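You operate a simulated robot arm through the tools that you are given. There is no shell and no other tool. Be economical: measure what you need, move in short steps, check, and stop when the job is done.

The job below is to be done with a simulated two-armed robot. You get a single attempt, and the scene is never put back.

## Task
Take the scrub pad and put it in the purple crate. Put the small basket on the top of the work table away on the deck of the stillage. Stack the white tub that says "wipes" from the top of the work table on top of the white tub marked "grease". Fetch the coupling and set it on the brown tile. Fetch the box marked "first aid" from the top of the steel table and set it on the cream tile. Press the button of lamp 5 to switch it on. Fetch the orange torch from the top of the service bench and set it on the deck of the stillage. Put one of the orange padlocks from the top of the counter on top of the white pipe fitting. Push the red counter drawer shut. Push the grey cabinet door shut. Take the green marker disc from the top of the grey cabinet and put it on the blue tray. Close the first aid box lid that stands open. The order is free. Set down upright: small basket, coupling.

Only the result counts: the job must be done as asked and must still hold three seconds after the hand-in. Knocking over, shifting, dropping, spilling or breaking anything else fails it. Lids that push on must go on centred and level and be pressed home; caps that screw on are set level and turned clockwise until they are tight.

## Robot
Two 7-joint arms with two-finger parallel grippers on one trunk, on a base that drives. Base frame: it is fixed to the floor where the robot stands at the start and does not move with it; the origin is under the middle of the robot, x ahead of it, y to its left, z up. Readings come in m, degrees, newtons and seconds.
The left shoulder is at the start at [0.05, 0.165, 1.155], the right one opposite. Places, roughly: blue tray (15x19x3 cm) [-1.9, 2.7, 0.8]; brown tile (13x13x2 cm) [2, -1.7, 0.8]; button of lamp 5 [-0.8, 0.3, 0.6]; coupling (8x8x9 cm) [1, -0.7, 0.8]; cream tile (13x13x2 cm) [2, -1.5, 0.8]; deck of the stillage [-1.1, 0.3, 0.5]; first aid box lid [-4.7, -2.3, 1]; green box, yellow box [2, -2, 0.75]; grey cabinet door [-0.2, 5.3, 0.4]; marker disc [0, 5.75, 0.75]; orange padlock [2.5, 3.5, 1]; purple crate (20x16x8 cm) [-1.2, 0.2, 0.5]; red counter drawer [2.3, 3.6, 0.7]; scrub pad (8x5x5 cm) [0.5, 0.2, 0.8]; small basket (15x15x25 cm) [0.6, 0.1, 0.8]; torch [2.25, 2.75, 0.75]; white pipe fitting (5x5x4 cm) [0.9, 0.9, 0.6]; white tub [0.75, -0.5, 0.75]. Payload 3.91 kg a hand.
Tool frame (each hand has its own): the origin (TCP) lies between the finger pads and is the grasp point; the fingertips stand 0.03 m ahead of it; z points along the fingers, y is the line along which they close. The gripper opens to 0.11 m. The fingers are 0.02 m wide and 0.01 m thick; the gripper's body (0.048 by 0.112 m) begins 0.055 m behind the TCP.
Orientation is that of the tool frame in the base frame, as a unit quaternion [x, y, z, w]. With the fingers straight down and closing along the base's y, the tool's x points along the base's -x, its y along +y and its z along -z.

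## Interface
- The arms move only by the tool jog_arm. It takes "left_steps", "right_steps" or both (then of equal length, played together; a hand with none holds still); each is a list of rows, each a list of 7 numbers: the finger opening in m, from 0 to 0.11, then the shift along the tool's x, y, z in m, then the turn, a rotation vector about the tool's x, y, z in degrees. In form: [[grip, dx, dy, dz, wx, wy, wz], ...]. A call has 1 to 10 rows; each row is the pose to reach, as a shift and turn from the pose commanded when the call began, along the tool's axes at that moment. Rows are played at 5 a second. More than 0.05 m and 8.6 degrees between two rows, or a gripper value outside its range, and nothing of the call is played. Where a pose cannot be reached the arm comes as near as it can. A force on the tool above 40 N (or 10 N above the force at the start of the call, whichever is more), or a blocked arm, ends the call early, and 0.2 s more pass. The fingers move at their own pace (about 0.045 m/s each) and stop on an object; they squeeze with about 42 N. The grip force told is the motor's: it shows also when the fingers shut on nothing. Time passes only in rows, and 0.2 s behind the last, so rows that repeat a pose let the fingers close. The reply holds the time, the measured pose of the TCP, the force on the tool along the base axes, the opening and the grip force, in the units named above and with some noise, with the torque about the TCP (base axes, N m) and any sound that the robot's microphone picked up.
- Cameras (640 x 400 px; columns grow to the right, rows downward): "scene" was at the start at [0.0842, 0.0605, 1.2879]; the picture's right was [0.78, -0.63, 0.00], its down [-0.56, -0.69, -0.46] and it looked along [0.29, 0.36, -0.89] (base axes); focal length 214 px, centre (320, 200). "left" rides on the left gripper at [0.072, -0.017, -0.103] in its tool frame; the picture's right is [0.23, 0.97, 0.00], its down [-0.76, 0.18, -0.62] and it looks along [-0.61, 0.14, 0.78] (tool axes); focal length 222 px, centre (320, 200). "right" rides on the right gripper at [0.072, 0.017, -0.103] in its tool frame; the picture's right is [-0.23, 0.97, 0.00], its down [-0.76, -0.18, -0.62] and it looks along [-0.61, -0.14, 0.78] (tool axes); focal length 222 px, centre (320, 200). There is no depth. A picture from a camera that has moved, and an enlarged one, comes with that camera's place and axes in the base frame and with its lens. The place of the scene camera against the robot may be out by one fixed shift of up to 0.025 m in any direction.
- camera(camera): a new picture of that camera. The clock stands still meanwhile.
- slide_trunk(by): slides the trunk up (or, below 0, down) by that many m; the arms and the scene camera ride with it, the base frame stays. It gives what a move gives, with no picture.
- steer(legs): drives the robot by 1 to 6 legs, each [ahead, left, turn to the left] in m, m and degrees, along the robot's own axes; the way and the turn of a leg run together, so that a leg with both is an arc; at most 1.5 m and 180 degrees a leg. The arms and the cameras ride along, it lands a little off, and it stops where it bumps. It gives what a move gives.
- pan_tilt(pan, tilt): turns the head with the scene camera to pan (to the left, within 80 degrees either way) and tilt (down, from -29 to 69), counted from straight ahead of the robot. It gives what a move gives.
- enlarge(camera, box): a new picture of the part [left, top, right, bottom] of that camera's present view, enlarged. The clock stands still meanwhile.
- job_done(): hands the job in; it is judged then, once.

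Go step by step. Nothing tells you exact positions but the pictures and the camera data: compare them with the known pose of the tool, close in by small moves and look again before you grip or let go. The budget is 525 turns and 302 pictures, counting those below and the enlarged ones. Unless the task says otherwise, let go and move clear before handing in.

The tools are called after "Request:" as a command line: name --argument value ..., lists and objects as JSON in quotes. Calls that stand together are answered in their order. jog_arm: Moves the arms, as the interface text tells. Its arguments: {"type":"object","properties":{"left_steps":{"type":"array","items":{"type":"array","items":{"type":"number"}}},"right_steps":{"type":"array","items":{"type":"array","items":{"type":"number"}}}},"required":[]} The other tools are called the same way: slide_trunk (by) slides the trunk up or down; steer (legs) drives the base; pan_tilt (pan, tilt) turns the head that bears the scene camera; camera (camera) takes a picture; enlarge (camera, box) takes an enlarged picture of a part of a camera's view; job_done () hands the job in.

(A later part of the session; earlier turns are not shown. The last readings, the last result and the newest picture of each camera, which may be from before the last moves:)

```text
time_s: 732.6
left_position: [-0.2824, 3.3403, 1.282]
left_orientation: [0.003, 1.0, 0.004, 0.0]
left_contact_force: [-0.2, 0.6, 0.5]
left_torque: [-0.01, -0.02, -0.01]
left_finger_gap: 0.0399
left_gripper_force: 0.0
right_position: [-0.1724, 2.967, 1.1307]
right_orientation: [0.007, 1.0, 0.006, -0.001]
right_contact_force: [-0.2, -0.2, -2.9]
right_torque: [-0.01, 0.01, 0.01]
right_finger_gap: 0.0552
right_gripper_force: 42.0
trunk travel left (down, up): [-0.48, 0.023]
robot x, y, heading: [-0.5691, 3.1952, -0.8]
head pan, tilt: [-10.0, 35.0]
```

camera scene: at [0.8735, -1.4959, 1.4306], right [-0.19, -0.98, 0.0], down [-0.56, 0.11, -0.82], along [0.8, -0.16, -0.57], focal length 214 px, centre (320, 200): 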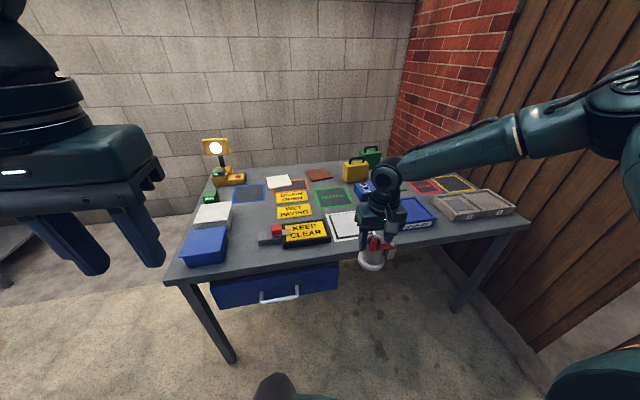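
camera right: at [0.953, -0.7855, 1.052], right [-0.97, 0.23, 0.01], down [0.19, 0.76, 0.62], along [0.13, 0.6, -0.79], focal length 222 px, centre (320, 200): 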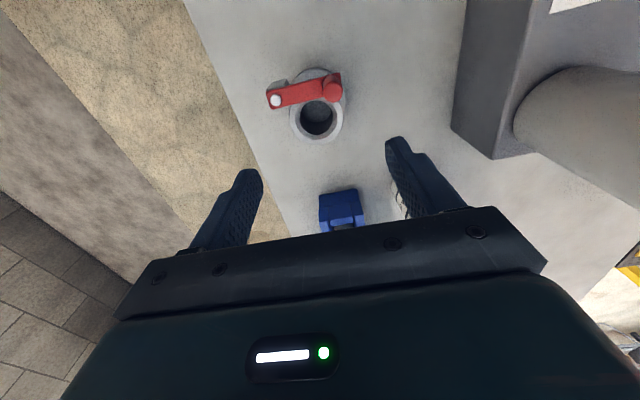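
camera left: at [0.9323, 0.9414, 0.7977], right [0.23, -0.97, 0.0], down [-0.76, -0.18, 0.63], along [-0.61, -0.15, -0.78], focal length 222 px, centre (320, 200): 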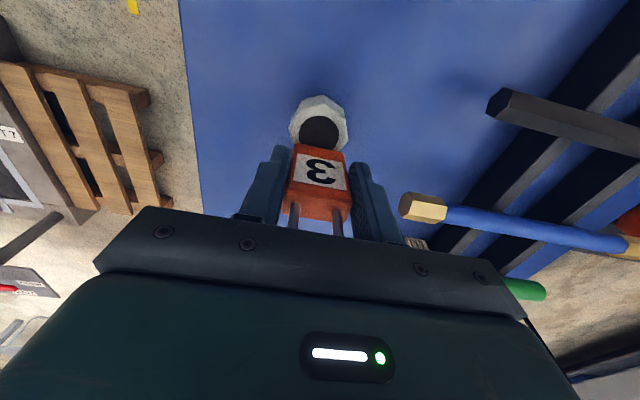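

Request:
steer --legs '[[1.0, 0.01, 0.8], [1.05, 0, 0], [0, -1.2, 0], [0, -1.2, 0], [0.15, -0.9, 0]]'

Request:
pan_tilt --pan -60 --tilt 30

Request:
camera --camera "scene"

```text
time_s: 758.5
left_position: [1.8858, 0.0634, 1.2813]
left_orientation: [-0.005, 1.0, 0.004, -0.001]
left_contact_force: [0.6, -0.3, 0.7]
left_torque: [0.03, -0.04, 0.01]
left_finger_gap: 0.0399
left_gripper_force: 0.1
right_position: [2.0019, -0.3078, 1.13]
right_orientation: [-0.001, 1.0, 0.008, -0.002]
right_contact_force: [0.6, -0.6, -3.1]
right_torque: [0.03, -0.02, 0.0]
right_finger_gap: 0.0554
right_gripper_force: 41.7
trunk travel left (down, up): [-0.48, 0.023]
robot x, y, heading: [1.6021, -0.084, 0.5]
head pan, tilt: [-10.0, 35.0]
```

```text
time_s: 759.7
left_position: [1.8858, 0.0635, 1.2824]
left_orientation: [-0.006, 1.0, 0.003, 0.0]
left_contact_force: [-0.2, -0.1, -0.1]
left_torque: [0.01, 0.0, 0.02]
left_finger_gap: 0.0403
left_gripper_force: 0.0
right_position: [2.0027, -0.3095, 1.1298]
right_orientation: [-0.001, 1.0, 0.006, -0.002]
right_contact_force: [-0.3, -0.2, -2.3]
right_torque: [-0.03, -0.03, 0.01]
right_finger_gap: 0.0557
right_gripper_force: 41.7
trunk travel left (down, up): [-0.48, 0.023]
robot x, y, heading: [1.6014, -0.0835, -0.0]
head pan, tilt: [-60.0, 30.0]
```

```text
64 pictures are left
camera scene: at [1.6909, -0.1513, 1.4384], right [-0.86, -0.5, 0.0], down [-0.25, 0.43, -0.87], along [0.43, -0.75, -0.5], focal length 214 px, centre (320, 200)
```

scene: 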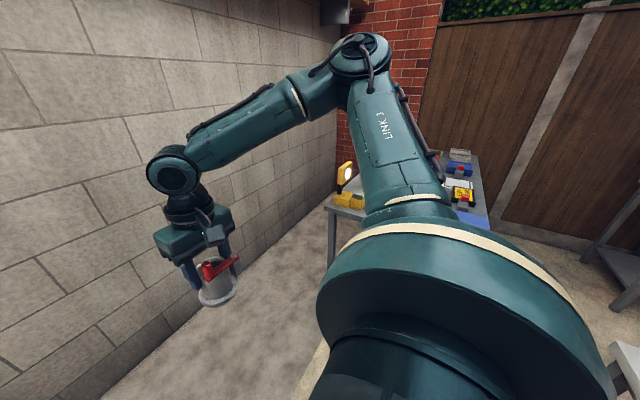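

Request:
jog_arm --right_steps '[[0.03, 0.02, 0, -0.035, 0, 0, 0], [0.03, 0.04, 0, -0.07, 0, 0, 0]]'

Request:
steer --legs '[[0.7, 0, 0], [0, 0, 180], [-0.2, 0.6, 0]]'

Request:
pan_tilt --pan 45 --tilt 35

Request:
camera --camera "scene"

```text
time_s: 760.3
left_position: [1.8838, 0.0627, 1.283]
left_orientation: [-0.005, 1.0, 0.003, 0.002]
left_contact_force: [-0.1, 0.1, 0.1]
left_torque: [0.04, 0.01, 0.01]
left_finger_gap: 0.04
left_gripper_force: 0.0
right_position: [1.9617, -0.3081, 1.199]
right_orientation: [-0.001, 1.0, 0.007, -0.001]
right_contact_force: [0.6, 0.6, -2.5]
right_torque: [0.01, -0.05, -0.01]
right_finger_gap: 0.0557
right_gripper_force: 42.0
trunk travel left (down, up): [-0.48, 0.023]
robot x, y, heading: [1.6021, -0.0868, 0.0]
head pan, tilt: [-60.0, 30.0]
```

```text
time_s: 774.7
left_position: [2.2488, -0.843, 1.282]
left_orientation: [1.0, 0.022, 0.0, 0.003]
left_contact_force: [-0.5, -0.6, 1.2]
left_torque: [0.04, 0.05, -0.02]
left_finger_gap: 0.04
left_gripper_force: 0.1
right_position: [2.1574, -0.472, 1.2004]
right_orientation: [1.0, 0.019, 0.002, 0.007]
right_contact_force: [0.3, 0.2, -3.2]
right_torque: [0.01, 0.01, 0.0]
right_finger_gap: 0.0553
right_gripper_force: 41.8
trunk travel left (down, up): [-0.48, 0.023]
robot x, y, heading: [2.5287, -0.6829, -177.9]
head pan, tilt: [-60.0, 30.0]
```

```text
time_s: 776.6
left_position: [2.248, -0.8411, 1.2816]
left_orientation: [1.0, 0.023, 0.0, 0.004]
left_contact_force: [0.6, -0.2, -0.2]
left_torque: [0.01, -0.01, -0.01]
left_finger_gap: 0.0401
left_gripper_force: 0.1
right_position: [2.1567, -0.472, 1.1988]
right_orientation: [1.0, 0.019, 0.002, 0.007]
right_contact_force: [-0.4, -0.3, -2.7]
right_torque: [0.03, 0.01, 0.02]
right_finger_gap: 0.0554
right_gripper_force: 41.8
trunk travel left (down, up): [-0.48, 0.023]
robot x, y, heading: [2.5264, -0.6863, -177.5]
head pan, tilt: [45.0, 35.0]
```

```text
63 pictures are left
camera scene: at [2.4525, -0.738, 1.4307], right [-0.73, 0.68, 0.0], down [0.39, 0.42, -0.82], along [-0.56, -0.6, -0.57], focal length 214 px, centre (320, 200)
```

scene: 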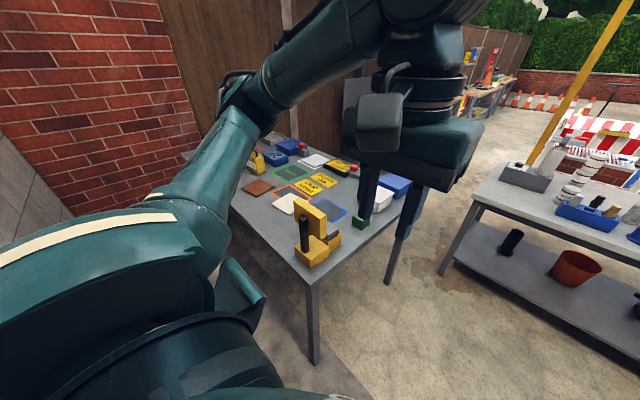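

Request:
steer --legs '[[0, 0.9, -2.5]]'

Request:
pan_tilt --pan 0 --tilt 45

Request:
camera --camera "scene"

```text
time_s: 781.4
left_position: [2.2516, -1.7418, 1.2839]
left_orientation: [1.0, -0.003, 0.0, 0.004]
left_contact_force: [0.2, -0.6, 0.4]
left_torque: [-0.02, -0.01, 0.0]
left_finger_gap: 0.0398
left_gripper_force: 0.1
right_position: [2.1812, -1.3679, 1.1995]
right_orientation: [1.0, -0.007, 0.001, 0.006]
right_contact_force: [0.1, -0.2, -2.8]
right_torque: [0.0, -0.04, 0.02]
right_finger_gap: 0.0555
right_gripper_force: 42.1
trunk travel left (down, up): [-0.48, 0.023]
robot x, y, heading: [2.5385, -1.5991, 179.5]
head pan, tilt: [45.0, 35.0]
```

```text
time_s: 782.5
left_position: [2.2519, -1.7429, 1.282]
left_orientation: [1.0, -0.003, 0.0, 0.004]
left_contact_force: [-0.3, 0.1, -0.4]
left_torque: [-0.02, 0.01, 0.0]
left_finger_gap: 0.0398
left_gripper_force: 0.1
right_position: [2.1801, -1.3685, 1.1995]
right_orientation: [1.0, -0.006, 0.001, 0.008]
right_contact_force: [-0.4, 0.3, -2.9]
right_torque: [0.0, 0.04, 0.02]
right_finger_gap: 0.0555
right_gripper_force: 41.7
trunk travel left (down, up): [-0.48, 0.023]
robot x, y, heading: [2.5382, -1.5941, 179.2]
head pan, tilt: [0.0, 45.0]
```

```text
62 pictures are left
camera scene: at [2.4425, -1.5861, 1.4158], right [0.01, 1.0, 0.0], down [0.71, -0.01, -0.71], along [-0.71, 0.01, -0.71], focal length 214 px, centre (320, 200)
```

scene: 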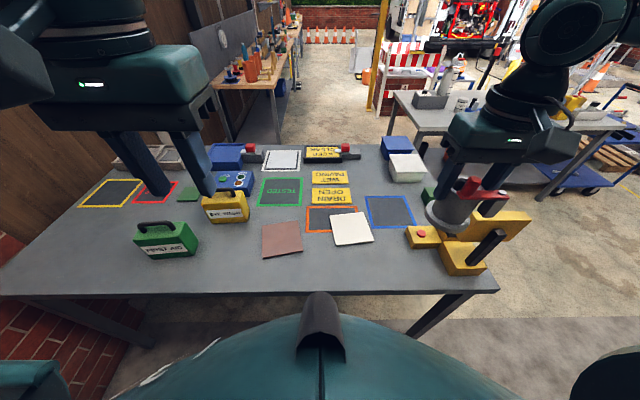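

Request:
steer --legs '[[0, 0.3, 0.8]]'

Request:
jog_arm --right_steps '[[0.03, -0.03, 0, 0.03, 0, 0, 0], [0.03, -0.06, 0, 0.06, 0, 0, 0], [0.03, -0.085, 0, 0.09, 0, 0, 0], [0.03, -0.1, 0, 0.13, 0, 0, 0]]'

Request:
camera --camera "right"

Request:
camera --camera "scene"

```text
time_s: 784.5
left_position: [2.2518, -2.0352, 1.2819]
left_orientation: [1.0, 0.004, 0.0, 0.003]
left_contact_force: [-0.4, -0.2, 0.3]
left_torque: [0.0, 0.0, -0.03]
left_finger_gap: 0.04
left_gripper_force: 0.0
right_position: [2.175, -1.6643, 1.198]
right_orientation: [1.0, 0.0, 0.002, 0.007]
right_contact_force: [-0.4, 0.0, -2.5]
right_torque: [0.02, -0.04, 0.01]
right_finger_gap: 0.0556
right_gripper_force: 41.8
trunk travel left (down, up): [-0.48, 0.023]
robot x, y, heading: [2.5359, -1.8902, -179.9]
head pan, tilt: [0.0, 45.0]
```

```text
time_s: 785.5
left_position: [2.2507, -2.0355, 1.2822]
left_orientation: [1.0, 0.004, 0.0, 0.003]
left_contact_force: [-0.3, -0.1, -0.2]
left_torque: [0.0, 0.0, -0.03]
left_finger_gap: 0.0399
left_gripper_force: 0.1
right_position: [2.0755, -1.6657, 1.0676]
right_orientation: [1.0, 0.0, 0.002, 0.006]
right_contact_force: [0.7, 0.4, -2.8]
right_torque: [-0.01, 0.0, 0.0]
right_finger_gap: 0.0556
right_gripper_force: 42.0
trunk travel left (down, up): [-0.48, 0.023]
robot x, y, heading: [2.5369, -1.8879, -179.9]
head pan, tilt: [0.0, 45.0]
```

```text
61 pictures are left
camera right: at [2.1485, -1.679, 1.1728], right [-0.23, -0.97, 0.01], down [-0.76, 0.19, 0.62], along [-0.6, 0.13, -0.79], focal length 222 px, centre (320, 200)
```

right: 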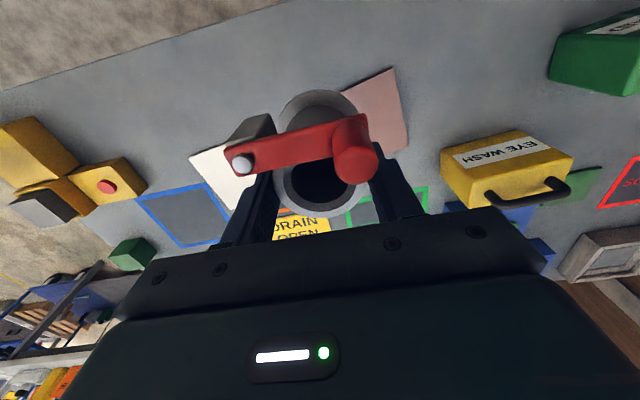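

```text
60 pictures are left
camera scene: at [2.4399, -1.8766, 1.4158], right [0.0, 1.0, 0.0], down [0.71, 0.0, -0.71], along [-0.71, 0.0, -0.71], focal length 214 px, centre (320, 200)
```

scene: 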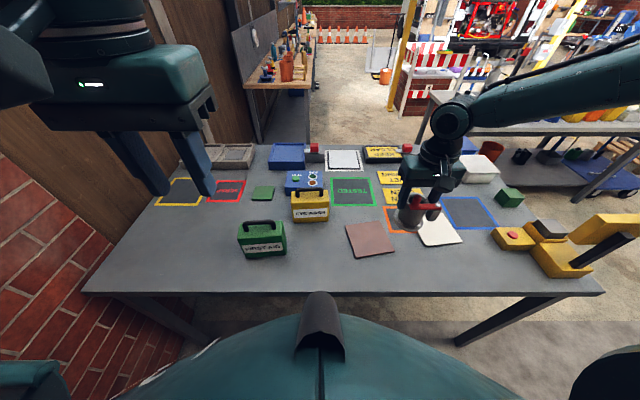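

Request:
jog_arm --right_steps '[[0.03, 0.03, -0.03, -0.01, 0, 0, 0], [0.03, 0.05, -0.07, -0.02, 0, 0, 0], [0.03, 0.05, -0.11, -0.02, 0, 0, 0]]'

Request:
camera --camera "right"

```text
time_s: 786.3
left_position: [2.252, -2.0333, 1.2821]
left_orientation: [1.0, 0.004, 0.001, 0.004]
left_contact_force: [-0.6, -0.1, 0.3]
left_torque: [-0.01, -0.01, -0.03]
left_finger_gap: 0.0399
left_gripper_force: 0.1
right_position: [2.1244, -1.5535, 1.0873]
right_orientation: [1.0, 0.0, 0.001, 0.008]
right_contact_force: [-0.7, 0.9, -3.5]
right_torque: [-0.03, 0.01, 0.03]
right_finger_gap: 0.0554
right_gripper_force: 42.0
trunk travel left (down, up): [-0.48, 0.023]
robot x, y, heading: [2.5332, -1.8921, -180.1]
head pan, tilt: [0.0, 45.0]
```

```text
59 pictures are left
camera right: at [2.1976, -1.5671, 1.1919], right [-0.23, -0.97, 0.01], down [-0.76, 0.19, 0.62], along [-0.6, 0.13, -0.79], focal length 222 px, centre (320, 200)
```

right: 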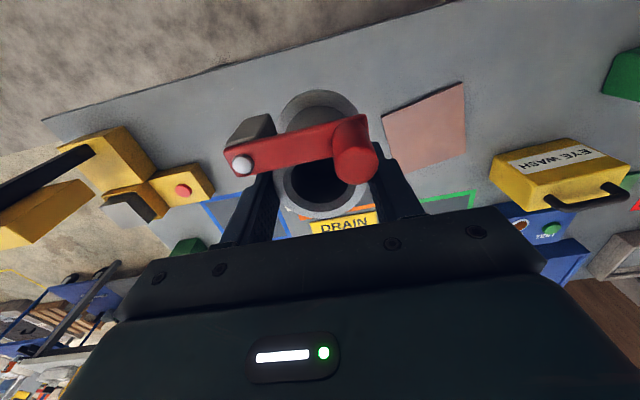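

Request:
steer --legs '[[0.04, 0.03, 0]]'

Request:
jog_arm --right_steps '[[0.03, -0.02, 0.035, 0.01, 0, 0, 0], [0.03, -0.04, 0.07, 0.02, 0, 0, 0], [0.03, -0.06, 0.105, 0.03, 0, 0, 0], [0.03, -0.076, 0.132, 0.06, 0, 0, 0], [0.03, -0.076, 0.132, 0.1, 0, 0, 0], [0.03, -0.076, 0.132, 0.13, 0, 0, 0]]'

Request:
camera --camera "right"

Request:
enlarge --camera "scene" --box '[300, 150, 480, 290]'

```text
time_s: 787.2
left_position: [2.212, -2.0654, 1.2807]
left_orientation: [1.0, 0.004, 0.0, 0.004]
left_contact_force: [-0.9, -1.0, 1.0]
left_torque: [0.02, 0.0, 0.03]
left_finger_gap: 0.0401
left_gripper_force: 0.0
right_position: [2.0836, -1.583, 1.0883]
right_orientation: [1.0, 0.001, 0.002, 0.006]
right_contact_force: [0.0, -0.6, -2.8]
right_torque: [-0.02, -0.01, -0.03]
right_finger_gap: 0.0558
right_gripper_force: 41.5
trunk travel left (down, up): [-0.48, 0.023]
robot x, y, heading: [2.4993, -1.9185, -179.9]
head pan, tilt: [0.0, 45.0]
```

```text
time_s: 788.6
left_position: [2.2122, -2.0654, 1.282]
left_orientation: [1.0, 0.004, -0.001, 0.003]
left_contact_force: [-0.1, 0.5, -0.5]
left_torque: [-0.01, 0.03, 0.0]
left_finger_gap: 0.04
left_gripper_force: 0.1
right_position: [2.0247, -1.7011, 0.9816]
right_orientation: [1.0, 0.0, 0.0, 0.007]
right_contact_force: [-0.7, -0.1, -2.5]
right_torque: [-0.01, 0.02, 0.04]
right_finger_gap: 0.0555
right_gripper_force: 41.8
right hand out of reach, approached as far as the arm can: row 5, 6
trunk travel left (down, up): [-0.48, 0.023]
robot x, y, heading: [2.4973, -1.9168, -180.0]
head pan, tilt: [0.0, 45.0]
```

```text
58 pictures are left
camera right: at [2.0982, -1.7151, 1.0855], right [-0.23, -0.97, 0.01], down [-0.76, 0.19, 0.62], along [-0.61, 0.13, -0.79], focal length 222 px, centre (320, 200)
```

right: 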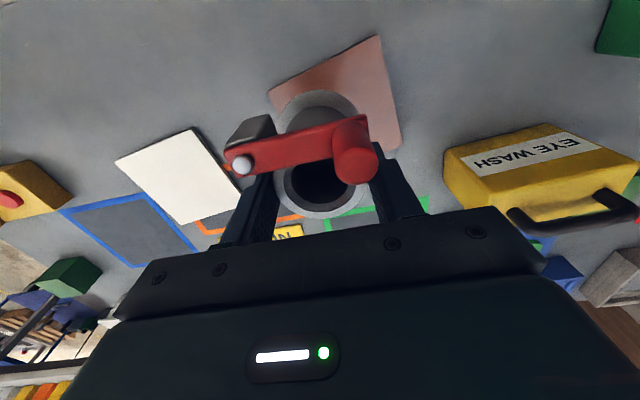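

```text
2.86 times, centred on (390, 220) of scene
camera zoom: at [2.4013, -1.9063, 1.4158], right [0.0, 1.0, 0.0], down [0.71, 0.0, -0.71], along [-0.71, 0.0, -0.71], focal length 613 px, centre (120, 143)
```

zoom: 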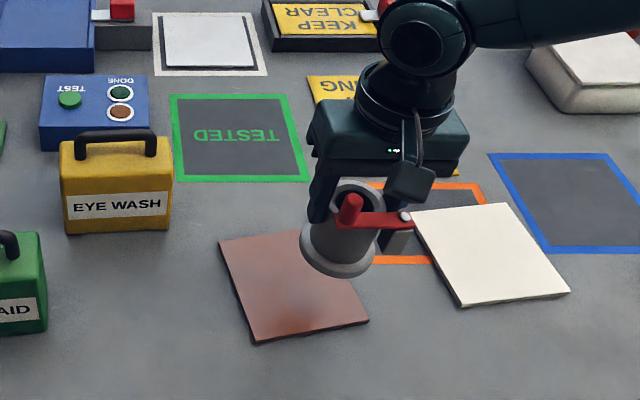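

Request:
jog_arm --right_steps '[[0.03, -0.005, 0.005, -0.04, 0, 0, 0], [0.03, -0.015, 0.014, -0.08, 0, 0, 0], [0.03, -0.018, 0.014, -0.1, 0, 0, 0]]'

Request:
slide_trunk --by -0.13

```text
time_s: 789.4
left_position: [2.2149, -2.0649, 1.2826]
left_orientation: [1.0, 0.004, -0.001, 0.003]
left_contact_force: [0.2, -0.7, 0.6]
left_torque: [-0.04, 0.01, 0.0]
left_finger_gap: 0.0399
left_gripper_force: 0.1
right_position: [2.0084, -1.713, 1.0806]
right_orientation: [1.0, 0.0, 0.002, 0.006]
right_contact_force: [-1.0, -0.5, -2.3]
right_torque: [0.03, 0.01, -0.02]
right_finger_gap: 0.0555
right_gripper_force: 42.1
trunk travel left (down, up): [-0.48, 0.023]
robot x, y, heading: [2.4992, -1.9189, -179.9]
head pan, tilt: [0.0, 45.0]
```

```text
time_s: 791.0
left_position: [2.2139, -2.0647, 1.1522]
left_orientation: [1.0, 0.005, -0.001, 0.003]
left_contact_force: [-0.4, 0.0, 0.8]
left_torque: [-0.01, 0.02, 0.01]
left_finger_gap: 0.0398
left_gripper_force: 0.0
right_position: [2.0075, -1.713, 0.9508]
right_orientation: [1.0, 0.001, 0.001, 0.006]
right_contact_force: [0.4, -1.2, -2.4]
right_torque: [-0.01, -0.02, -0.04]
right_finger_gap: 0.0557
right_gripper_force: 42.2
trunk travel left (down, up): [-0.35, 0.153]
robot x, y, heading: [2.4916, -1.9131, -180.0]
head pan, tilt: [0.0, 45.0]
```

Request:
jog_arm --right_steps '[[0.03, 0, 0.003, 0.02, 0, 0, 0], [0.03, 0, 0.003, 0.033, 0, 0, 0]]'

Request:
enlarge --camera "scene" --box '[330, 180, 450, 290]'

```text
time_s: 791.6
left_position: [2.2132, -2.0641, 1.1521]
left_orientation: [1.0, 0.004, 0.0, 0.003]
left_contact_force: [0.0, 0.6, 0.5]
left_torque: [0.03, 0.01, -0.01]
left_finger_gap: 0.0398
left_gripper_force: 0.0
right_position: [2.0074, -1.7168, 0.9187]
right_orientation: [1.0, 0.001, 0.002, 0.008]
right_contact_force: [-0.5, 0.0, -2.9]
right_torque: [0.04, 0.02, -0.03]
right_finger_gap: 0.0553
right_gripper_force: 41.9
trunk travel left (down, up): [-0.35, 0.153]
robot x, y, heading: [2.4943, -1.9189, -179.9]
head pan, tilt: [0.0, 45.0]
```

```text
3.64 times, centred on (390, 235) of scene
camera zoom: at [2.4016, -1.9064, 1.2859], right [0.0, 1.0, 0.0], down [0.71, 0.0, -0.71], along [-0.71, 0.0, -0.71], focal length 780 px, centre (66, 73)
```

zoom: 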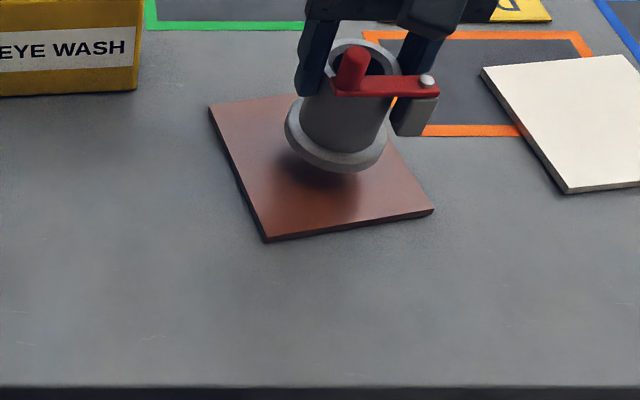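

Request:
jog_arm --right_steps '[[0.03, 0, 0, 0.01, 0, 0, 0], [0.03, 0, 0, 0.016, 0, 0, 0]]'

```text
time_s: 792.2
left_position: [2.2131, -2.0663, 1.1531]
left_orientation: [1.0, 0.005, 0.0, 0.004]
left_contact_force: [-0.7, -0.5, 0.2]
left_torque: [0.03, 0.01, -0.01]
left_finger_gap: 0.0401
left_gripper_force: 0.1
right_position: [2.0079, -1.7173, 0.901]
right_orientation: [1.0, 0.001, 0.001, 0.008]
right_contact_force: [-0.2, 0.3, -3.0]
right_torque: [0.0, 0.04, 0.0]
right_finger_gap: 0.0555
right_gripper_force: 42.4
trunk travel left (down, up): [-0.35, 0.153]
robot x, y, heading: [2.5002, -1.9154, -180.1]
head pan, tilt: [0.0, 45.0]
```

Request:
jog_arm --right_steps '[[0.03, 0, 0, 0.004, 0, 0, 0], [0.03, 0, 0, 0.008, 0, 0, 0]]'

```text
time_s: 792.8
left_position: [2.2124, -2.066, 1.1518]
left_orientation: [1.0, 0.005, -0.001, 0.004]
left_contact_force: [0.2, 0.5, -0.3]
left_torque: [0.06, 0.0, 0.0]
left_finger_gap: 0.0399
left_gripper_force: 0.1
right_position: [2.0075, -1.7172, 0.8938]
right_orientation: [1.0, 0.001, 0.001, 0.007]
right_contact_force: [0.0, 0.3, -2.5]
right_torque: [-0.01, 0.01, -0.01]
right_finger_gap: 0.0554
right_gripper_force: 41.7
trunk travel left (down, up): [-0.35, 0.153]
robot x, y, heading: [2.4951, -1.9186, -180.0]
head pan, tilt: [0.0, 45.0]
```

Request:
jog_arm --right_steps '[[0.03, 0, 0, 0.004, 0, 0, 0], [0.03, 0, 0, 0.008, 0, 0, 0], [0.03, 0, 0, 0.012, 0, 0, 0]]'

Request:
enlarge --camera "scene" --box '[330, 180, 450, 290]'

```text
time_s: 793.6
left_position: [2.2152, -2.0655, 1.153]
left_orientation: [1.0, 0.004, -0.002, 0.003]
left_contact_force: [0.5, -0.6, -0.3]
left_torque: [-0.02, 0.0, -0.01]
left_finger_gap: 0.0398
left_gripper_force: 0.1
right_position: [2.0098, -1.7179, 0.8884]
right_orientation: [1.0, 0.001, -0.004, 0.009]
right_contact_force: [-5.3, -2.3, 31.3]
right_torque: [0.64, -0.24, 0.01]
right_finger_gap: 0.0558
right_gripper_force: 41.9
right hand out of reach, approached as far as the arm can: row 3
trunk travel left (down, up): [-0.35, 0.153]
robot x, y, heading: [2.4964, -1.9176, -180.0]
head pan, tilt: [0.0, 45.0]
```

```text
3.64 times, centred on (390, 235) of scene
camera zoom: at [2.4038, -1.9079, 1.2867], right [0.0, 1.0, 0.0], down [0.71, 0.0, -0.71], along [-0.71, 0.0, -0.71], focal length 780 px, centre (66, 73)
```

zoom: 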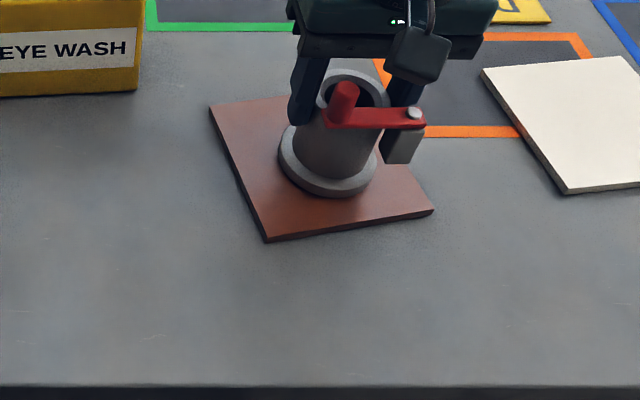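

Request:
jog_arm --right_steps '[[0.03, 0, 0, -0.006, 0, 0, 0], [0.06, 0, 0, -0.006, 0, 0, 0], [0.07, 0, 0, -0.006, 0, 0, 0], [0.08, 0, 0, -0.006, 0, 0, 0], [0.08, 0, 0, -0.006, 0, 0, 0]]'

Request:
jog_arm --right_steps '[[0.08, 0, 0, -0.03, 0, 0, 0], [0.08, 0, 0, -0.07, 0, 0, 0], [0.08, 0, 0, -0.11, 0, 0, 0], [0.08, 0, 0, -0.15, 0, 0, 0]]'

Request:
enlarge --camera "scene" --box '[210, 150, 470, 290]'

```text
time_s: 794.8
left_position: [2.2137, -2.0654, 1.1523]
left_orientation: [1.0, 0.003, -0.001, 0.003]
left_contact_force: [-0.4, -0.1, 0.5]
left_torque: [-0.02, 0.01, 0.01]
left_finger_gap: 0.04
left_gripper_force: 0.0
right_position: [2.011, -1.7151, 0.8892]
right_orientation: [1.0, 0.001, 0.001, 0.007]
right_contact_force: [-0.7, 0.5, -0.8]
right_torque: [0.02, -0.02, -0.02]
right_finger_gap: 0.0801
right_gripper_force: 0.1
trunk travel left (down, up): [-0.35, 0.153]
robot x, y, heading: [2.497, -1.9184, -180.1]
head pan, tilt: [0.0, 45.0]
```

```text
time_s: 795.8
left_position: [2.2137, -2.0653, 1.1525]
left_orientation: [1.0, 0.004, 0.0, 0.003]
left_contact_force: [0.6, 0.6, -0.4]
left_torque: [0.01, -0.02, 0.03]
left_finger_gap: 0.0398
left_gripper_force: 0.2
right_position: [2.0103, -1.7125, 1.0409]
right_orientation: [1.0, 0.001, 0.002, 0.006]
right_contact_force: [-0.3, 0.5, -0.3]
right_torque: [0.05, -0.05, 0.01]
right_finger_gap: 0.0797
right_gripper_force: 0.1
trunk travel left (down, up): [-0.35, 0.153]
robot x, y, heading: [2.4993, -1.9158, -180.0]
head pan, tilt: [0.0, 45.0]
```

```text
2.46 times, centred on (340, 220) of scene
camera zoom: at [2.4022, -1.9066, 1.2858], right [0.0, 1.0, 0.0], down [0.71, 0.0, -0.71], along [-0.71, 0.0, -0.71], focal length 528 px, centre (271, 151)
```

zoom: 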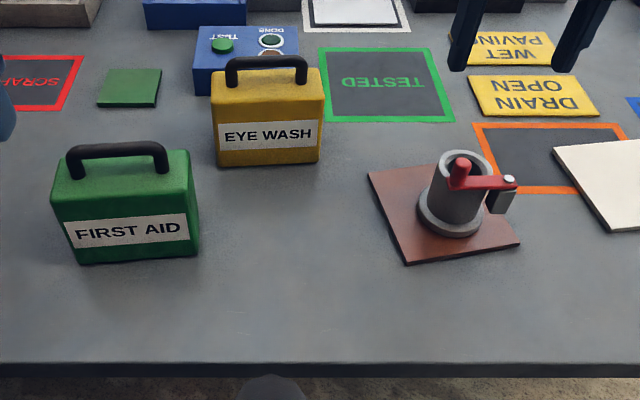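

Request:
camera --camera "left"

```text
53 pictures are left
camera left: at [2.2849, -2.0475, 1.2553], right [0.24, -0.97, 0.01], down [-0.76, -0.18, 0.63], along [-0.61, -0.15, -0.78], focal length 222 px, centre (320, 200)
```

left: 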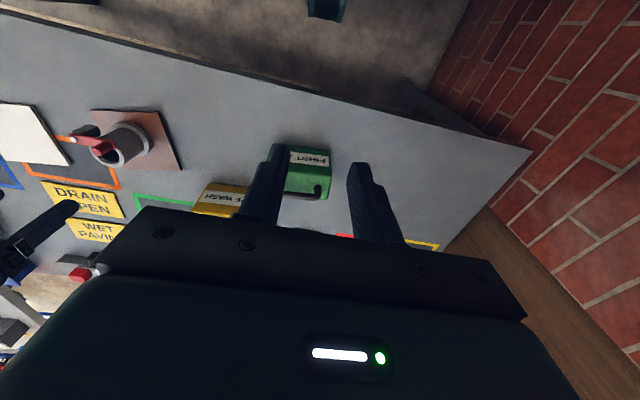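

Request:
jog_arm --left_steps '[[0.05, 0, 0, 0, 0, 0, 8.5], [0.06, 0, 0, 0, 0, 0, 17], [0.06, 0, 0, 0, 0, 0, 25.5], [0.06, 0, 0, 0, 0, 0, 34], [0.06, 0, 0, 0, 0, 0, 42.5], [0.06, 0, 0, 0, 0, 0, 51], [0.06, 0, 0, 0, 0, 0, 59.5], [0.06, 0, 0, 0, 0, 0, 68], [0.06, 0, 0, 0, 0, 0, 76.5], [0.06, 0, 0, 0, 0, 0, 85]]'

Request:
camera --camera "left"

```text
time_s: 798.0
left_position: [2.2128, -2.0647, 1.1532]
left_orientation: [0.74, -0.672, 0.003, 0.003]
left_contact_force: [-1.8, 0.0, -0.5]
left_torque: [-0.03, 0.02, 0.04]
left_finger_gap: 0.0601
left_gripper_force: 0.1
right_position: [2.0106, -1.7128, 1.0397]
right_orientation: [1.0, 0.001, 0.003, 0.007]
right_contact_force: [-0.4, -0.2, -0.2]
right_torque: [0.01, 0.01, 0.02]
right_finger_gap: 0.0802
right_gripper_force: 0.1
trunk travel left (down, up): [-0.35, 0.153]
robot x, y, heading: [2.4975, -1.9163, -180.1]
head pan, tilt: [0.0, 45.0]
```

```text
52 pictures are left
camera left: at [2.2364, -2.1358, 1.2563], right [-0.95, -0.32, 0.0], down [-0.25, 0.75, 0.62], along [-0.2, 0.59, -0.79], focal length 222 px, centre (320, 200)
```

left: 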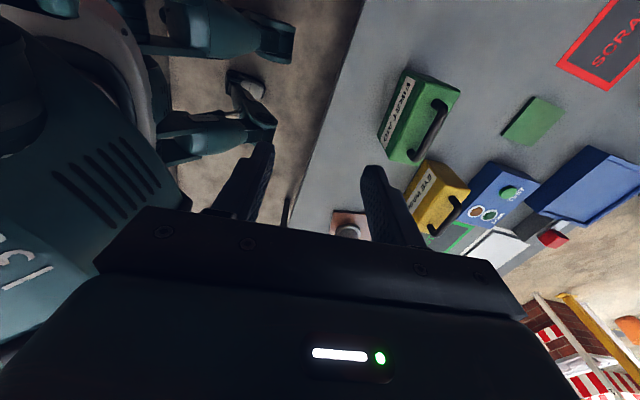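

Request:
jog_arm --left_steps '[[0.05, -0.004, 0.04, 0.02, 0, 0, 0], [0.05, -0.008, 0.08, 0.04, 0, 0, 0], [0.05, -0.012, 0.12, 0.06, 0, 0, 0], [0.05, -0.016, 0.155, 0.09, 0, 0, 0], [0.05, -0.016, 0.171, 0.13, 0, 0, 0]]'

Request:
camera --camera "left"

Request:
enlarge --camera "scene" --box '[200, 140, 340, 270]'

```text
time_s: 799.2
left_position: [2.042, -2.0683, 1.0258]
left_orientation: [0.74, -0.672, 0.001, 0.004]
left_contact_force: [1.0, 0.7, 0.1]
left_torque: [0.01, -0.02, -0.04]
left_finger_gap: 0.05
left_gripper_force: 0.1
right_position: [2.0104, -1.7124, 1.0397]
right_orientation: [1.0, 0.001, 0.002, 0.007]
right_contact_force: [-0.6, 0.0, -0.2]
right_torque: [0.01, 0.03, 0.02]
right_finger_gap: 0.0801
right_gripper_force: 0.1
trunk travel left (down, up): [-0.35, 0.153]
robot x, y, heading: [2.4964, -1.9186, -179.8]
head pan, tilt: [0.0, 45.0]
```

```text
51 pictures are left
camera left: at [2.0645, -2.1383, 1.1288], right [-0.95, -0.32, 0.0], down [-0.25, 0.75, 0.62], along [-0.2, 0.59, -0.79], focal length 222 px, centre (320, 200)
```

left: 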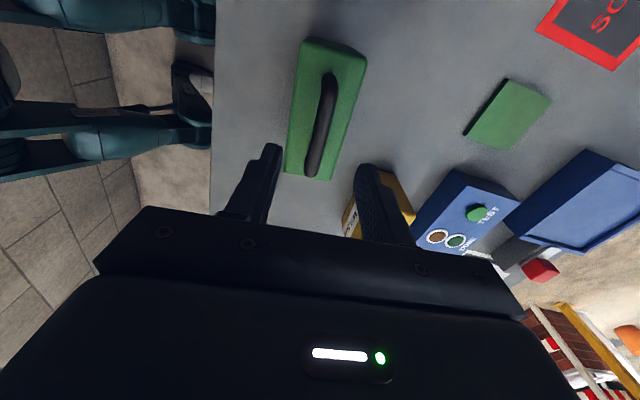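

```text
3.08 times, centred on (270, 205) of scene
camera zoom: at [2.4016, -1.9067, 1.2859], right [0.0, 1.0, 0.0], down [0.71, 0.0, -0.71], along [-0.71, 0.0, -0.71], focal length 660 px, centre (474, 185)
```

zoom: 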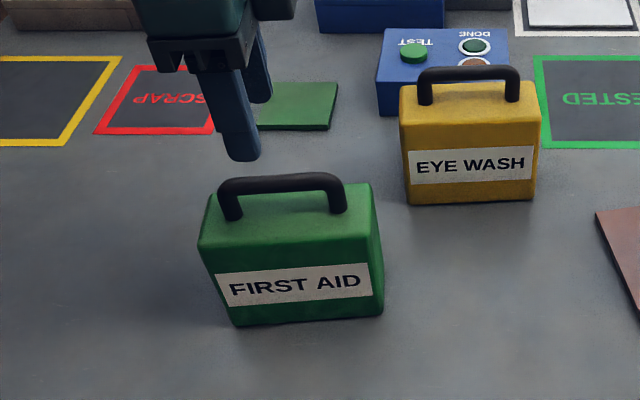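

Request:
jog_arm --left_steps '[[0.05, 0.004, 0.001, 0.03, 0, 0, -4], [0.05, 0.004, 0.001, 0.06, 0, 0, -4], [0.05, 0.004, 0.001, 0.077, 0, 0, -4]]'

Request:
camera --camera "left"

Request:
enlarge --camera "scene" --box '[200, 140, 340, 270]'

```text
time_s: 800.0
left_position: [2.04, -2.0713, 0.9454]
left_orientation: [0.764, -0.646, 0.001, 0.002]
left_contact_force: [-0.1, -0.1, -0.5]
left_torque: [0.02, -0.02, 0.02]
left_finger_gap: 0.0502
left_gripper_force: 0.1
right_position: [2.0102, -1.7123, 1.0394]
right_orientation: [1.0, 0.002, 0.001, 0.007]
right_contact_force: [0.7, 0.6, 0.2]
right_torque: [-0.02, 0.04, 0.02]
right_finger_gap: 0.0799
right_gripper_force: 0.1
trunk travel left (down, up): [-0.35, 0.153]
robot x, y, heading: [2.4989, -1.9196, -179.8]
head pan, tilt: [0.0, 45.0]
```

```text
49 pictures are left
camera left: at [2.0676, -2.1399, 1.0493], right [-0.92, -0.38, 0.0], down [-0.3, 0.73, 0.62], along [-0.24, 0.57, -0.79], focal length 222 px, centre (320, 200)
```

left: 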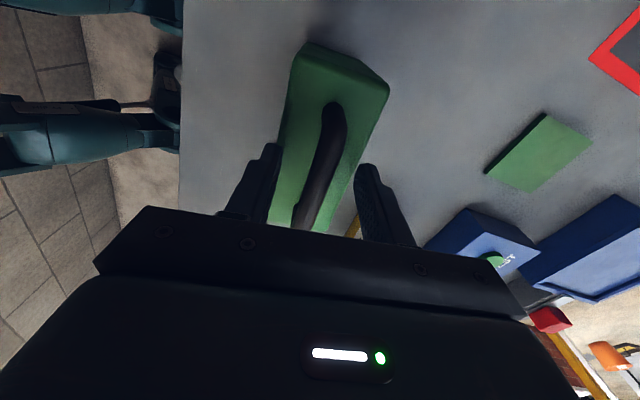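

```text
3.08 times, centred on (270, 205) of scene
camera zoom: at [2.4018, -1.9066, 1.2859], right [0.0, 1.0, 0.0], down [0.71, 0.0, -0.71], along [-0.71, 0.0, -0.71], focal length 660 px, centre (474, 185)
```

zoom: 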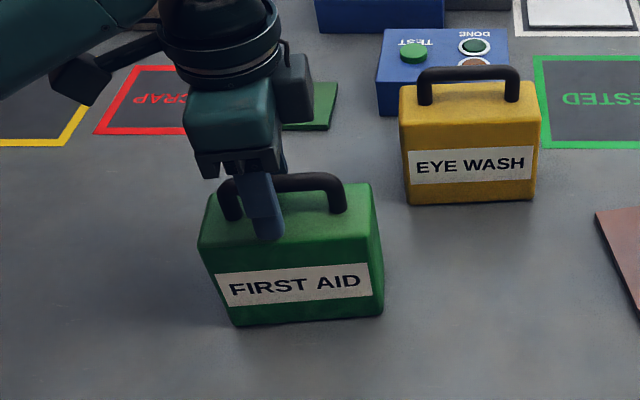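

Request:
jog_arm --left_steps '[[0.03, 0, 0, 0, 0, 0, 0], [0.01, 0, 0, 0, 0, 0, 0], [0.0, 0, 0, 0, 0, 0, 0], [0.0, 0, 0, 0, 0, 0, 0], [0.0, 0, 0, 0, 0, 0, 0]]'

```text
time_s: 801.2
left_position: [2.0396, -2.0718, 0.9458]
left_orientation: [0.763, -0.646, 0.002, 0.003]
left_contact_force: [0.2, -1.0, -0.4]
left_torque: [0.02, -0.01, -0.11]
left_finger_gap: 0.0135
left_gripper_force: 41.7
right_position: [2.0115, -1.7115, 1.0396]
right_orientation: [1.0, 0.001, 0.002, 0.007]
right_contact_force: [-0.4, 0.2, -0.3]
right_torque: [-0.01, 0.0, -0.03]
right_finger_gap: 0.0797
right_gripper_force: 0.1
trunk travel left (down, up): [-0.35, 0.153]
robot x, y, heading: [2.4987, -1.9182, -179.9]
head pan, tilt: [0.0, 45.0]
```

Request:
slide_trunk --by 0.14

Request:
jog_arm --left_steps '[[0, 0, 0, -0.04, 0, 0, 0], [0, 0, 0, -0.08, 0, 0, 0], [0, 0, 0, -0.11, 0, 0, 0]]'

Request:
camera --camera "scene"

```text
time_s: 802.9
left_position: [2.0407, -2.0715, 1.0843]
left_orientation: [0.763, -0.646, 0.002, 0.003]
left_contact_force: [0.3, -0.2, -5.3]
left_torque: [-0.05, 0.02, 0.01]
left_finger_gap: 0.0135
left_gripper_force: 41.8
right_position: [2.0115, -1.7124, 1.1796]
right_orientation: [1.0, 0.0, 0.002, 0.007]
right_contact_force: [0.0, 0.7, 0.6]
right_torque: [0.04, 0.01, -0.01]
right_finger_gap: 0.0802
right_gripper_force: 0.0
trunk travel left (down, up): [-0.49, 0.013]
robot x, y, heading: [2.5011, -1.9168, -180.0]
head pan, tilt: [0.0, 45.0]
```

```text
time_s: 803.7
left_position: [2.0394, -2.0716, 1.1961]
left_orientation: [0.763, -0.646, 0.002, 0.003]
left_contact_force: [0.4, 0.6, -5.0]
left_torque: [-0.06, -0.03, 0.0]
left_finger_gap: 0.0134
left_gripper_force: 42.2
right_position: [2.0101, -1.7117, 1.1792]
right_orientation: [1.0, 0.0, 0.001, 0.007]
right_contact_force: [0.0, 0.5, -0.4]
right_torque: [0.0, 0.03, -0.03]
right_finger_gap: 0.0801
right_gripper_force: 0.0
trunk travel left (down, up): [-0.49, 0.013]
robot x, y, heading: [2.4995, -1.9203, -180.0]
head pan, tilt: [0.0, 45.0]
```

```text
47 pictures are left
camera scene: at [2.4018, -1.9064, 1.4258], right [0.0, 1.0, 0.0], down [0.71, 0.0, -0.71], along [-0.71, 0.0, -0.71], focal length 214 px, centre (320, 200)
```

scene: 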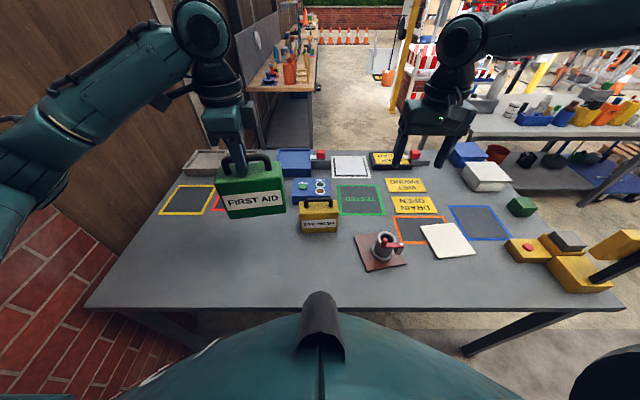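

Request:
steer --legs '[[0, -0.64, 0]]'

Request:
camera --camera "left"

Request:
camera --camera "scene"

```text
time_s: 807.2
left_position: [2.041, -1.4259, 1.1965]
left_orientation: [0.76, -0.65, 0.002, 0.003]
left_contact_force: [-0.3, 0.1, -6.7]
left_torque: [-0.07, -0.03, -0.03]
left_finger_gap: 0.0138
left_gripper_force: 42.1
right_position: [2.0148, -1.0677, 1.179]
right_orientation: [1.0, -0.005, 0.001, 0.007]
right_contact_force: [1.0, 0.0, -0.6]
right_torque: [-0.01, 0.02, 0.02]
right_finger_gap: 0.0801
right_gripper_force: 0.1
trunk travel left (down, up): [-0.49, 0.013]
robot x, y, heading: [2.5014, -1.2835, 179.6]
head pan, tilt: [0.0, 45.0]
```

```text
46 pictures are left
camera left: at [2.0672, -1.496, 1.2996], right [-0.93, -0.38, 0.0], down [-0.29, 0.73, 0.62], along [-0.23, 0.57, -0.79], focal length 222 px, centre (320, 200)
```

left: 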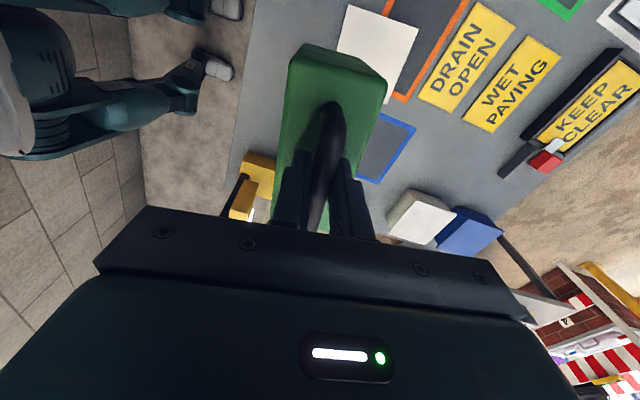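

```text
45 pictures are left
camera scene: at [2.4039, -1.2667, 1.4258], right [0.01, 1.0, 0.0], down [0.71, -0.01, -0.71], along [-0.71, 0.01, -0.71], focal length 214 px, centre (320, 200)
```

scene: 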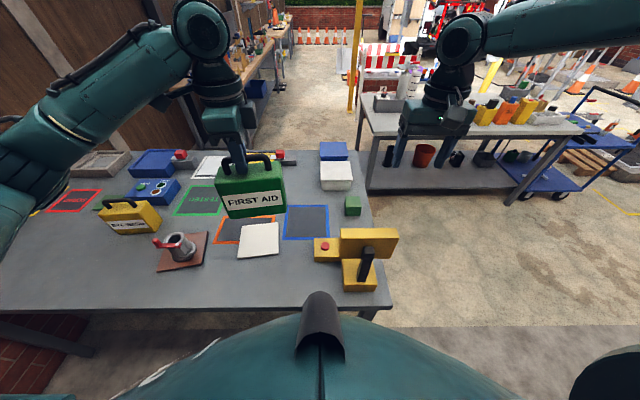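

Request:
steer --legs '[[0.04, 0.03, 0.4]]'

Request:
jog_arm --left_steps '[[0, 0.01, 0.02, 0.01, 0, 0, 0], [0, 0.02, 0.041, 0.02, 0, 0, 0]]'

Request:
slide_trunk --by -0.13

Request:
enlarge --camera "scene" --box '[190, 160, 350, 300]'

Request:
camera --camera "left"

```text
time_s: 808.2
left_position: [2.001, -1.46, 1.1964]
left_orientation: [0.762, -0.648, 0.002, 0.001]
left_contact_force: [0.0, -0.5, -5.3]
left_torque: [-0.01, -0.04, 0.0]
left_finger_gap: 0.0136
left_gripper_force: 42.2
right_position: [1.9727, -1.1027, 1.1794]
right_orientation: [1.0, -0.002, 0.003, 0.006]
right_contact_force: [0.5, -0.2, -0.4]
right_torque: [0.0, -0.04, -0.02]
right_finger_gap: 0.0803
right_gripper_force: 0.0
trunk travel left (down, up): [-0.49, 0.013]
robot x, y, heading: [2.4574, -1.3081, 179.7]
head pan, tilt: [0.0, 45.0]
```

```text
time_s: 808.8
left_position: [1.9642, -1.4867, 1.1759]
left_orientation: [0.762, -0.648, 0.003, 0.002]
left_contact_force: [0.3, -0.1, -6.4]
left_torque: [-0.05, 0.0, -0.04]
left_finger_gap: 0.0135
left_gripper_force: 42.7
right_position: [1.973, -1.1011, 1.1783]
right_orientation: [1.0, -0.002, 0.003, 0.006]
right_contact_force: [0.7, -0.4, 0.0]
right_torque: [-0.04, 0.05, -0.02]
right_finger_gap: 0.0799
right_gripper_force: 0.0
trunk travel left (down, up): [-0.49, 0.013]
robot x, y, heading: [2.4608, -1.3098, 179.9]
head pan, tilt: [0.0, 45.0]
```

```text
time_s: 810.3
left_position: [1.9646, -1.4863, 1.0462]
left_orientation: [0.762, -0.648, 0.002, 0.003]
left_contact_force: [0.5, 0.8, -6.3]
left_torque: [-0.04, -0.03, -0.03]
left_finger_gap: 0.0136
left_gripper_force: 42.0
right_position: [1.9733, -1.1011, 1.0505]
right_orientation: [1.0, -0.001, 0.001, 0.007]
right_contact_force: [0.0, -0.6, 0.2]
right_torque: [-0.03, -0.01, 0.02]
right_finger_gap: 0.0799
right_gripper_force: 0.2
trunk travel left (down, up): [-0.36, 0.143]
robot x, y, heading: [2.4597, -1.3084, 180.1]
head pan, tilt: [0.0, 45.0]
```

```text
2.86 times, centred on (270, 230) of scene
camera zoom: at [2.3643, -1.2976, 1.2959], right [0.0, 1.0, 0.0], down [0.71, 0.0, -0.71], along [-0.71, 0.0, -0.71], focal length 613 px, centre (463, 114)
```

zoom: 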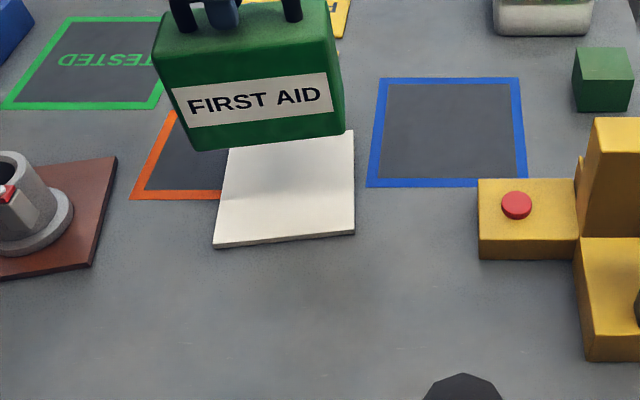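

```text
43 pictures are left
camera left: at [1.9924, -1.5549, 1.1503], right [-0.92, -0.38, 0.0], down [-0.3, 0.73, 0.62], along [-0.24, 0.57, -0.79], focal length 222 px, centre (320, 200)
```

left: 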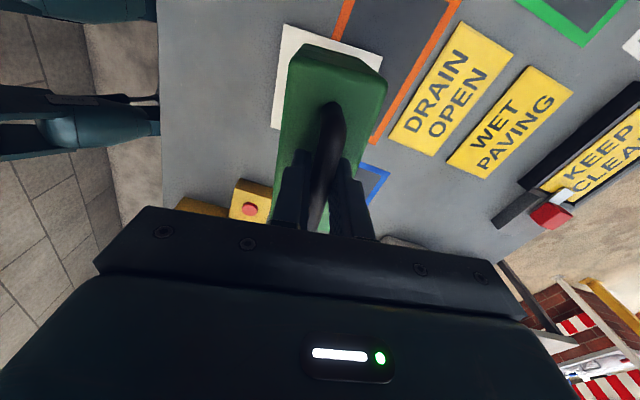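

Request:
jog_arm --left_steps '[[0, 0, 0, 0.035, 0, 0, 0], [0, 0, 0, 0.06, 0, 0, 0]]'

Request:
enlarge --camera "scene" --box '[190, 160, 350, 300]'

```text
time_s: 810.9
left_position: [1.9644, -1.4855, 0.986]
left_orientation: [0.761, -0.649, 0.002, 0.002]
left_contact_force: [-0.7, -0.7, -5.8]
left_torque: [-0.04, 0.02, -0.03]
left_finger_gap: 0.0131
left_gripper_force: 41.9
right_position: [1.9729, -1.1021, 1.049]
right_orientation: [1.0, -0.002, 0.002, 0.006]
right_contact_force: [0.5, -1.0, 0.4]
right_torque: [0.01, 0.0, 0.02]
right_finger_gap: 0.08
right_gripper_force: 0.1
trunk travel left (down, up): [-0.36, 0.143]
robot x, y, heading: [2.4602, -1.3085, 179.7]
head pan, tilt: [0.0, 45.0]
```

```text
2.86 times, centred on (270, 230) of scene
camera zoom: at [2.364, -1.2976, 1.2958], right [0.0, 1.0, 0.0], down [0.71, 0.0, -0.71], along [-0.71, 0.0, -0.71], focal length 613 px, centre (463, 114)
```

zoom: 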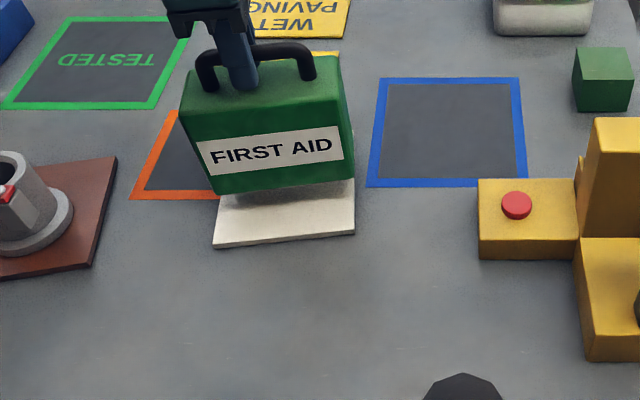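

Request:
jog_arm --left_steps '[[0, 0, 0, 0.01, 0, 0, 0], [0, 0, 0, 0.016, 0, 0, 0]]'

```text
time_s: 811.5
left_position: [1.965, -1.4858, 0.9717]
left_orientation: [0.761, -0.649, 0.002, 0.003]
left_contact_force: [-0.7, 0.2, -5.7]
left_torque: [-0.07, 0.01, 0.0]
left_finger_gap: 0.0134
left_gripper_force: 42.0
right_position: [1.974, -1.1019, 1.0493]
right_orientation: [1.0, -0.002, 0.002, 0.006]
right_contact_force: [0.2, 0.4, 0.0]
right_torque: [0.02, -0.02, 0.02]
right_finger_gap: 0.0802
right_gripper_force: 0.0
trunk travel left (down, up): [-0.36, 0.143]
robot x, y, heading: [2.4633, -1.3078, 179.6]
head pan, tilt: [0.0, 45.0]
```

Request:
jog_arm --left_steps '[[0, 0, 0, 0.004, 0, 0, 0], [0, 0, 0, 0.007, 0, 0, 0], [0, 0, 0, 0.009, 0, 0, 0]]'

Request:
enlarge --camera "scene" --box '[190, 160, 350, 300]'

```text
time_s: 812.3
left_position: [1.9648, -1.4855, 0.9615]
left_orientation: [0.761, -0.649, 0.002, 0.003]
left_contact_force: [0.5, -0.5, -5.2]
left_torque: [-0.07, 0.0, -0.01]
left_finger_gap: 0.0134
left_gripper_force: 42.3
right_position: [1.9733, -1.1017, 1.0499]
right_orientation: [1.0, -0.002, 0.003, 0.007]
right_contact_force: [0.9, -0.7, -0.5]
right_torque: [0.0, 0.02, -0.03]
right_finger_gap: 0.08
right_gripper_force: 0.0
trunk travel left (down, up): [-0.36, 0.143]
robot x, y, heading: [2.4581, -1.3051, 179.7]
head pan, tilt: [0.0, 45.0]
```

```text
2.86 times, centred on (270, 230) of scene
camera zoom: at [2.3641, -1.2976, 1.2958], right [0.0, 1.0, 0.0], down [0.71, 0.0, -0.71], along [-0.71, 0.0, -0.71], focal length 613 px, centre (463, 114)
```

zoom: 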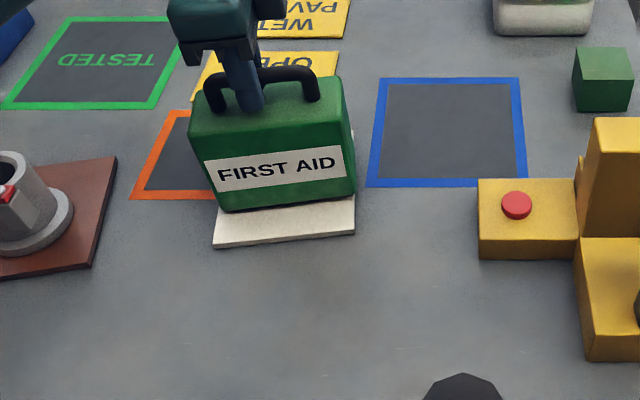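

Request:
jog_arm --left_steps '[[0, 0, 0, 0.003, 0, 0, 0], [0, 0, 0, 0.006, 0, 0, 0], [0, 0, 0, 0.008, 0, 0, 0]]'

```text
time_s: 813.1
left_position: [1.9652, -1.4866, 0.9562]
left_orientation: [0.762, -0.648, 0.0, 0.003]
left_contact_force: [1.7, -1.3, 8.3]
left_torque: [-0.43, -0.21, -0.02]
left_finger_gap: 0.0136
left_gripper_force: 42.4
right_position: [1.9744, -1.1012, 1.0505]
right_orientation: [1.0, -0.002, 0.001, 0.007]
right_contact_force: [1.2, 0.2, 0.0]
right_torque: [0.04, 0.01, -0.02]
right_finger_gap: 0.0802
right_gripper_force: 0.1
trunk travel left (down, up): [-0.36, 0.143]
robot x, y, heading: [2.4592, -1.31, 179.9]
head pan, tilt: [0.0, 45.0]
```

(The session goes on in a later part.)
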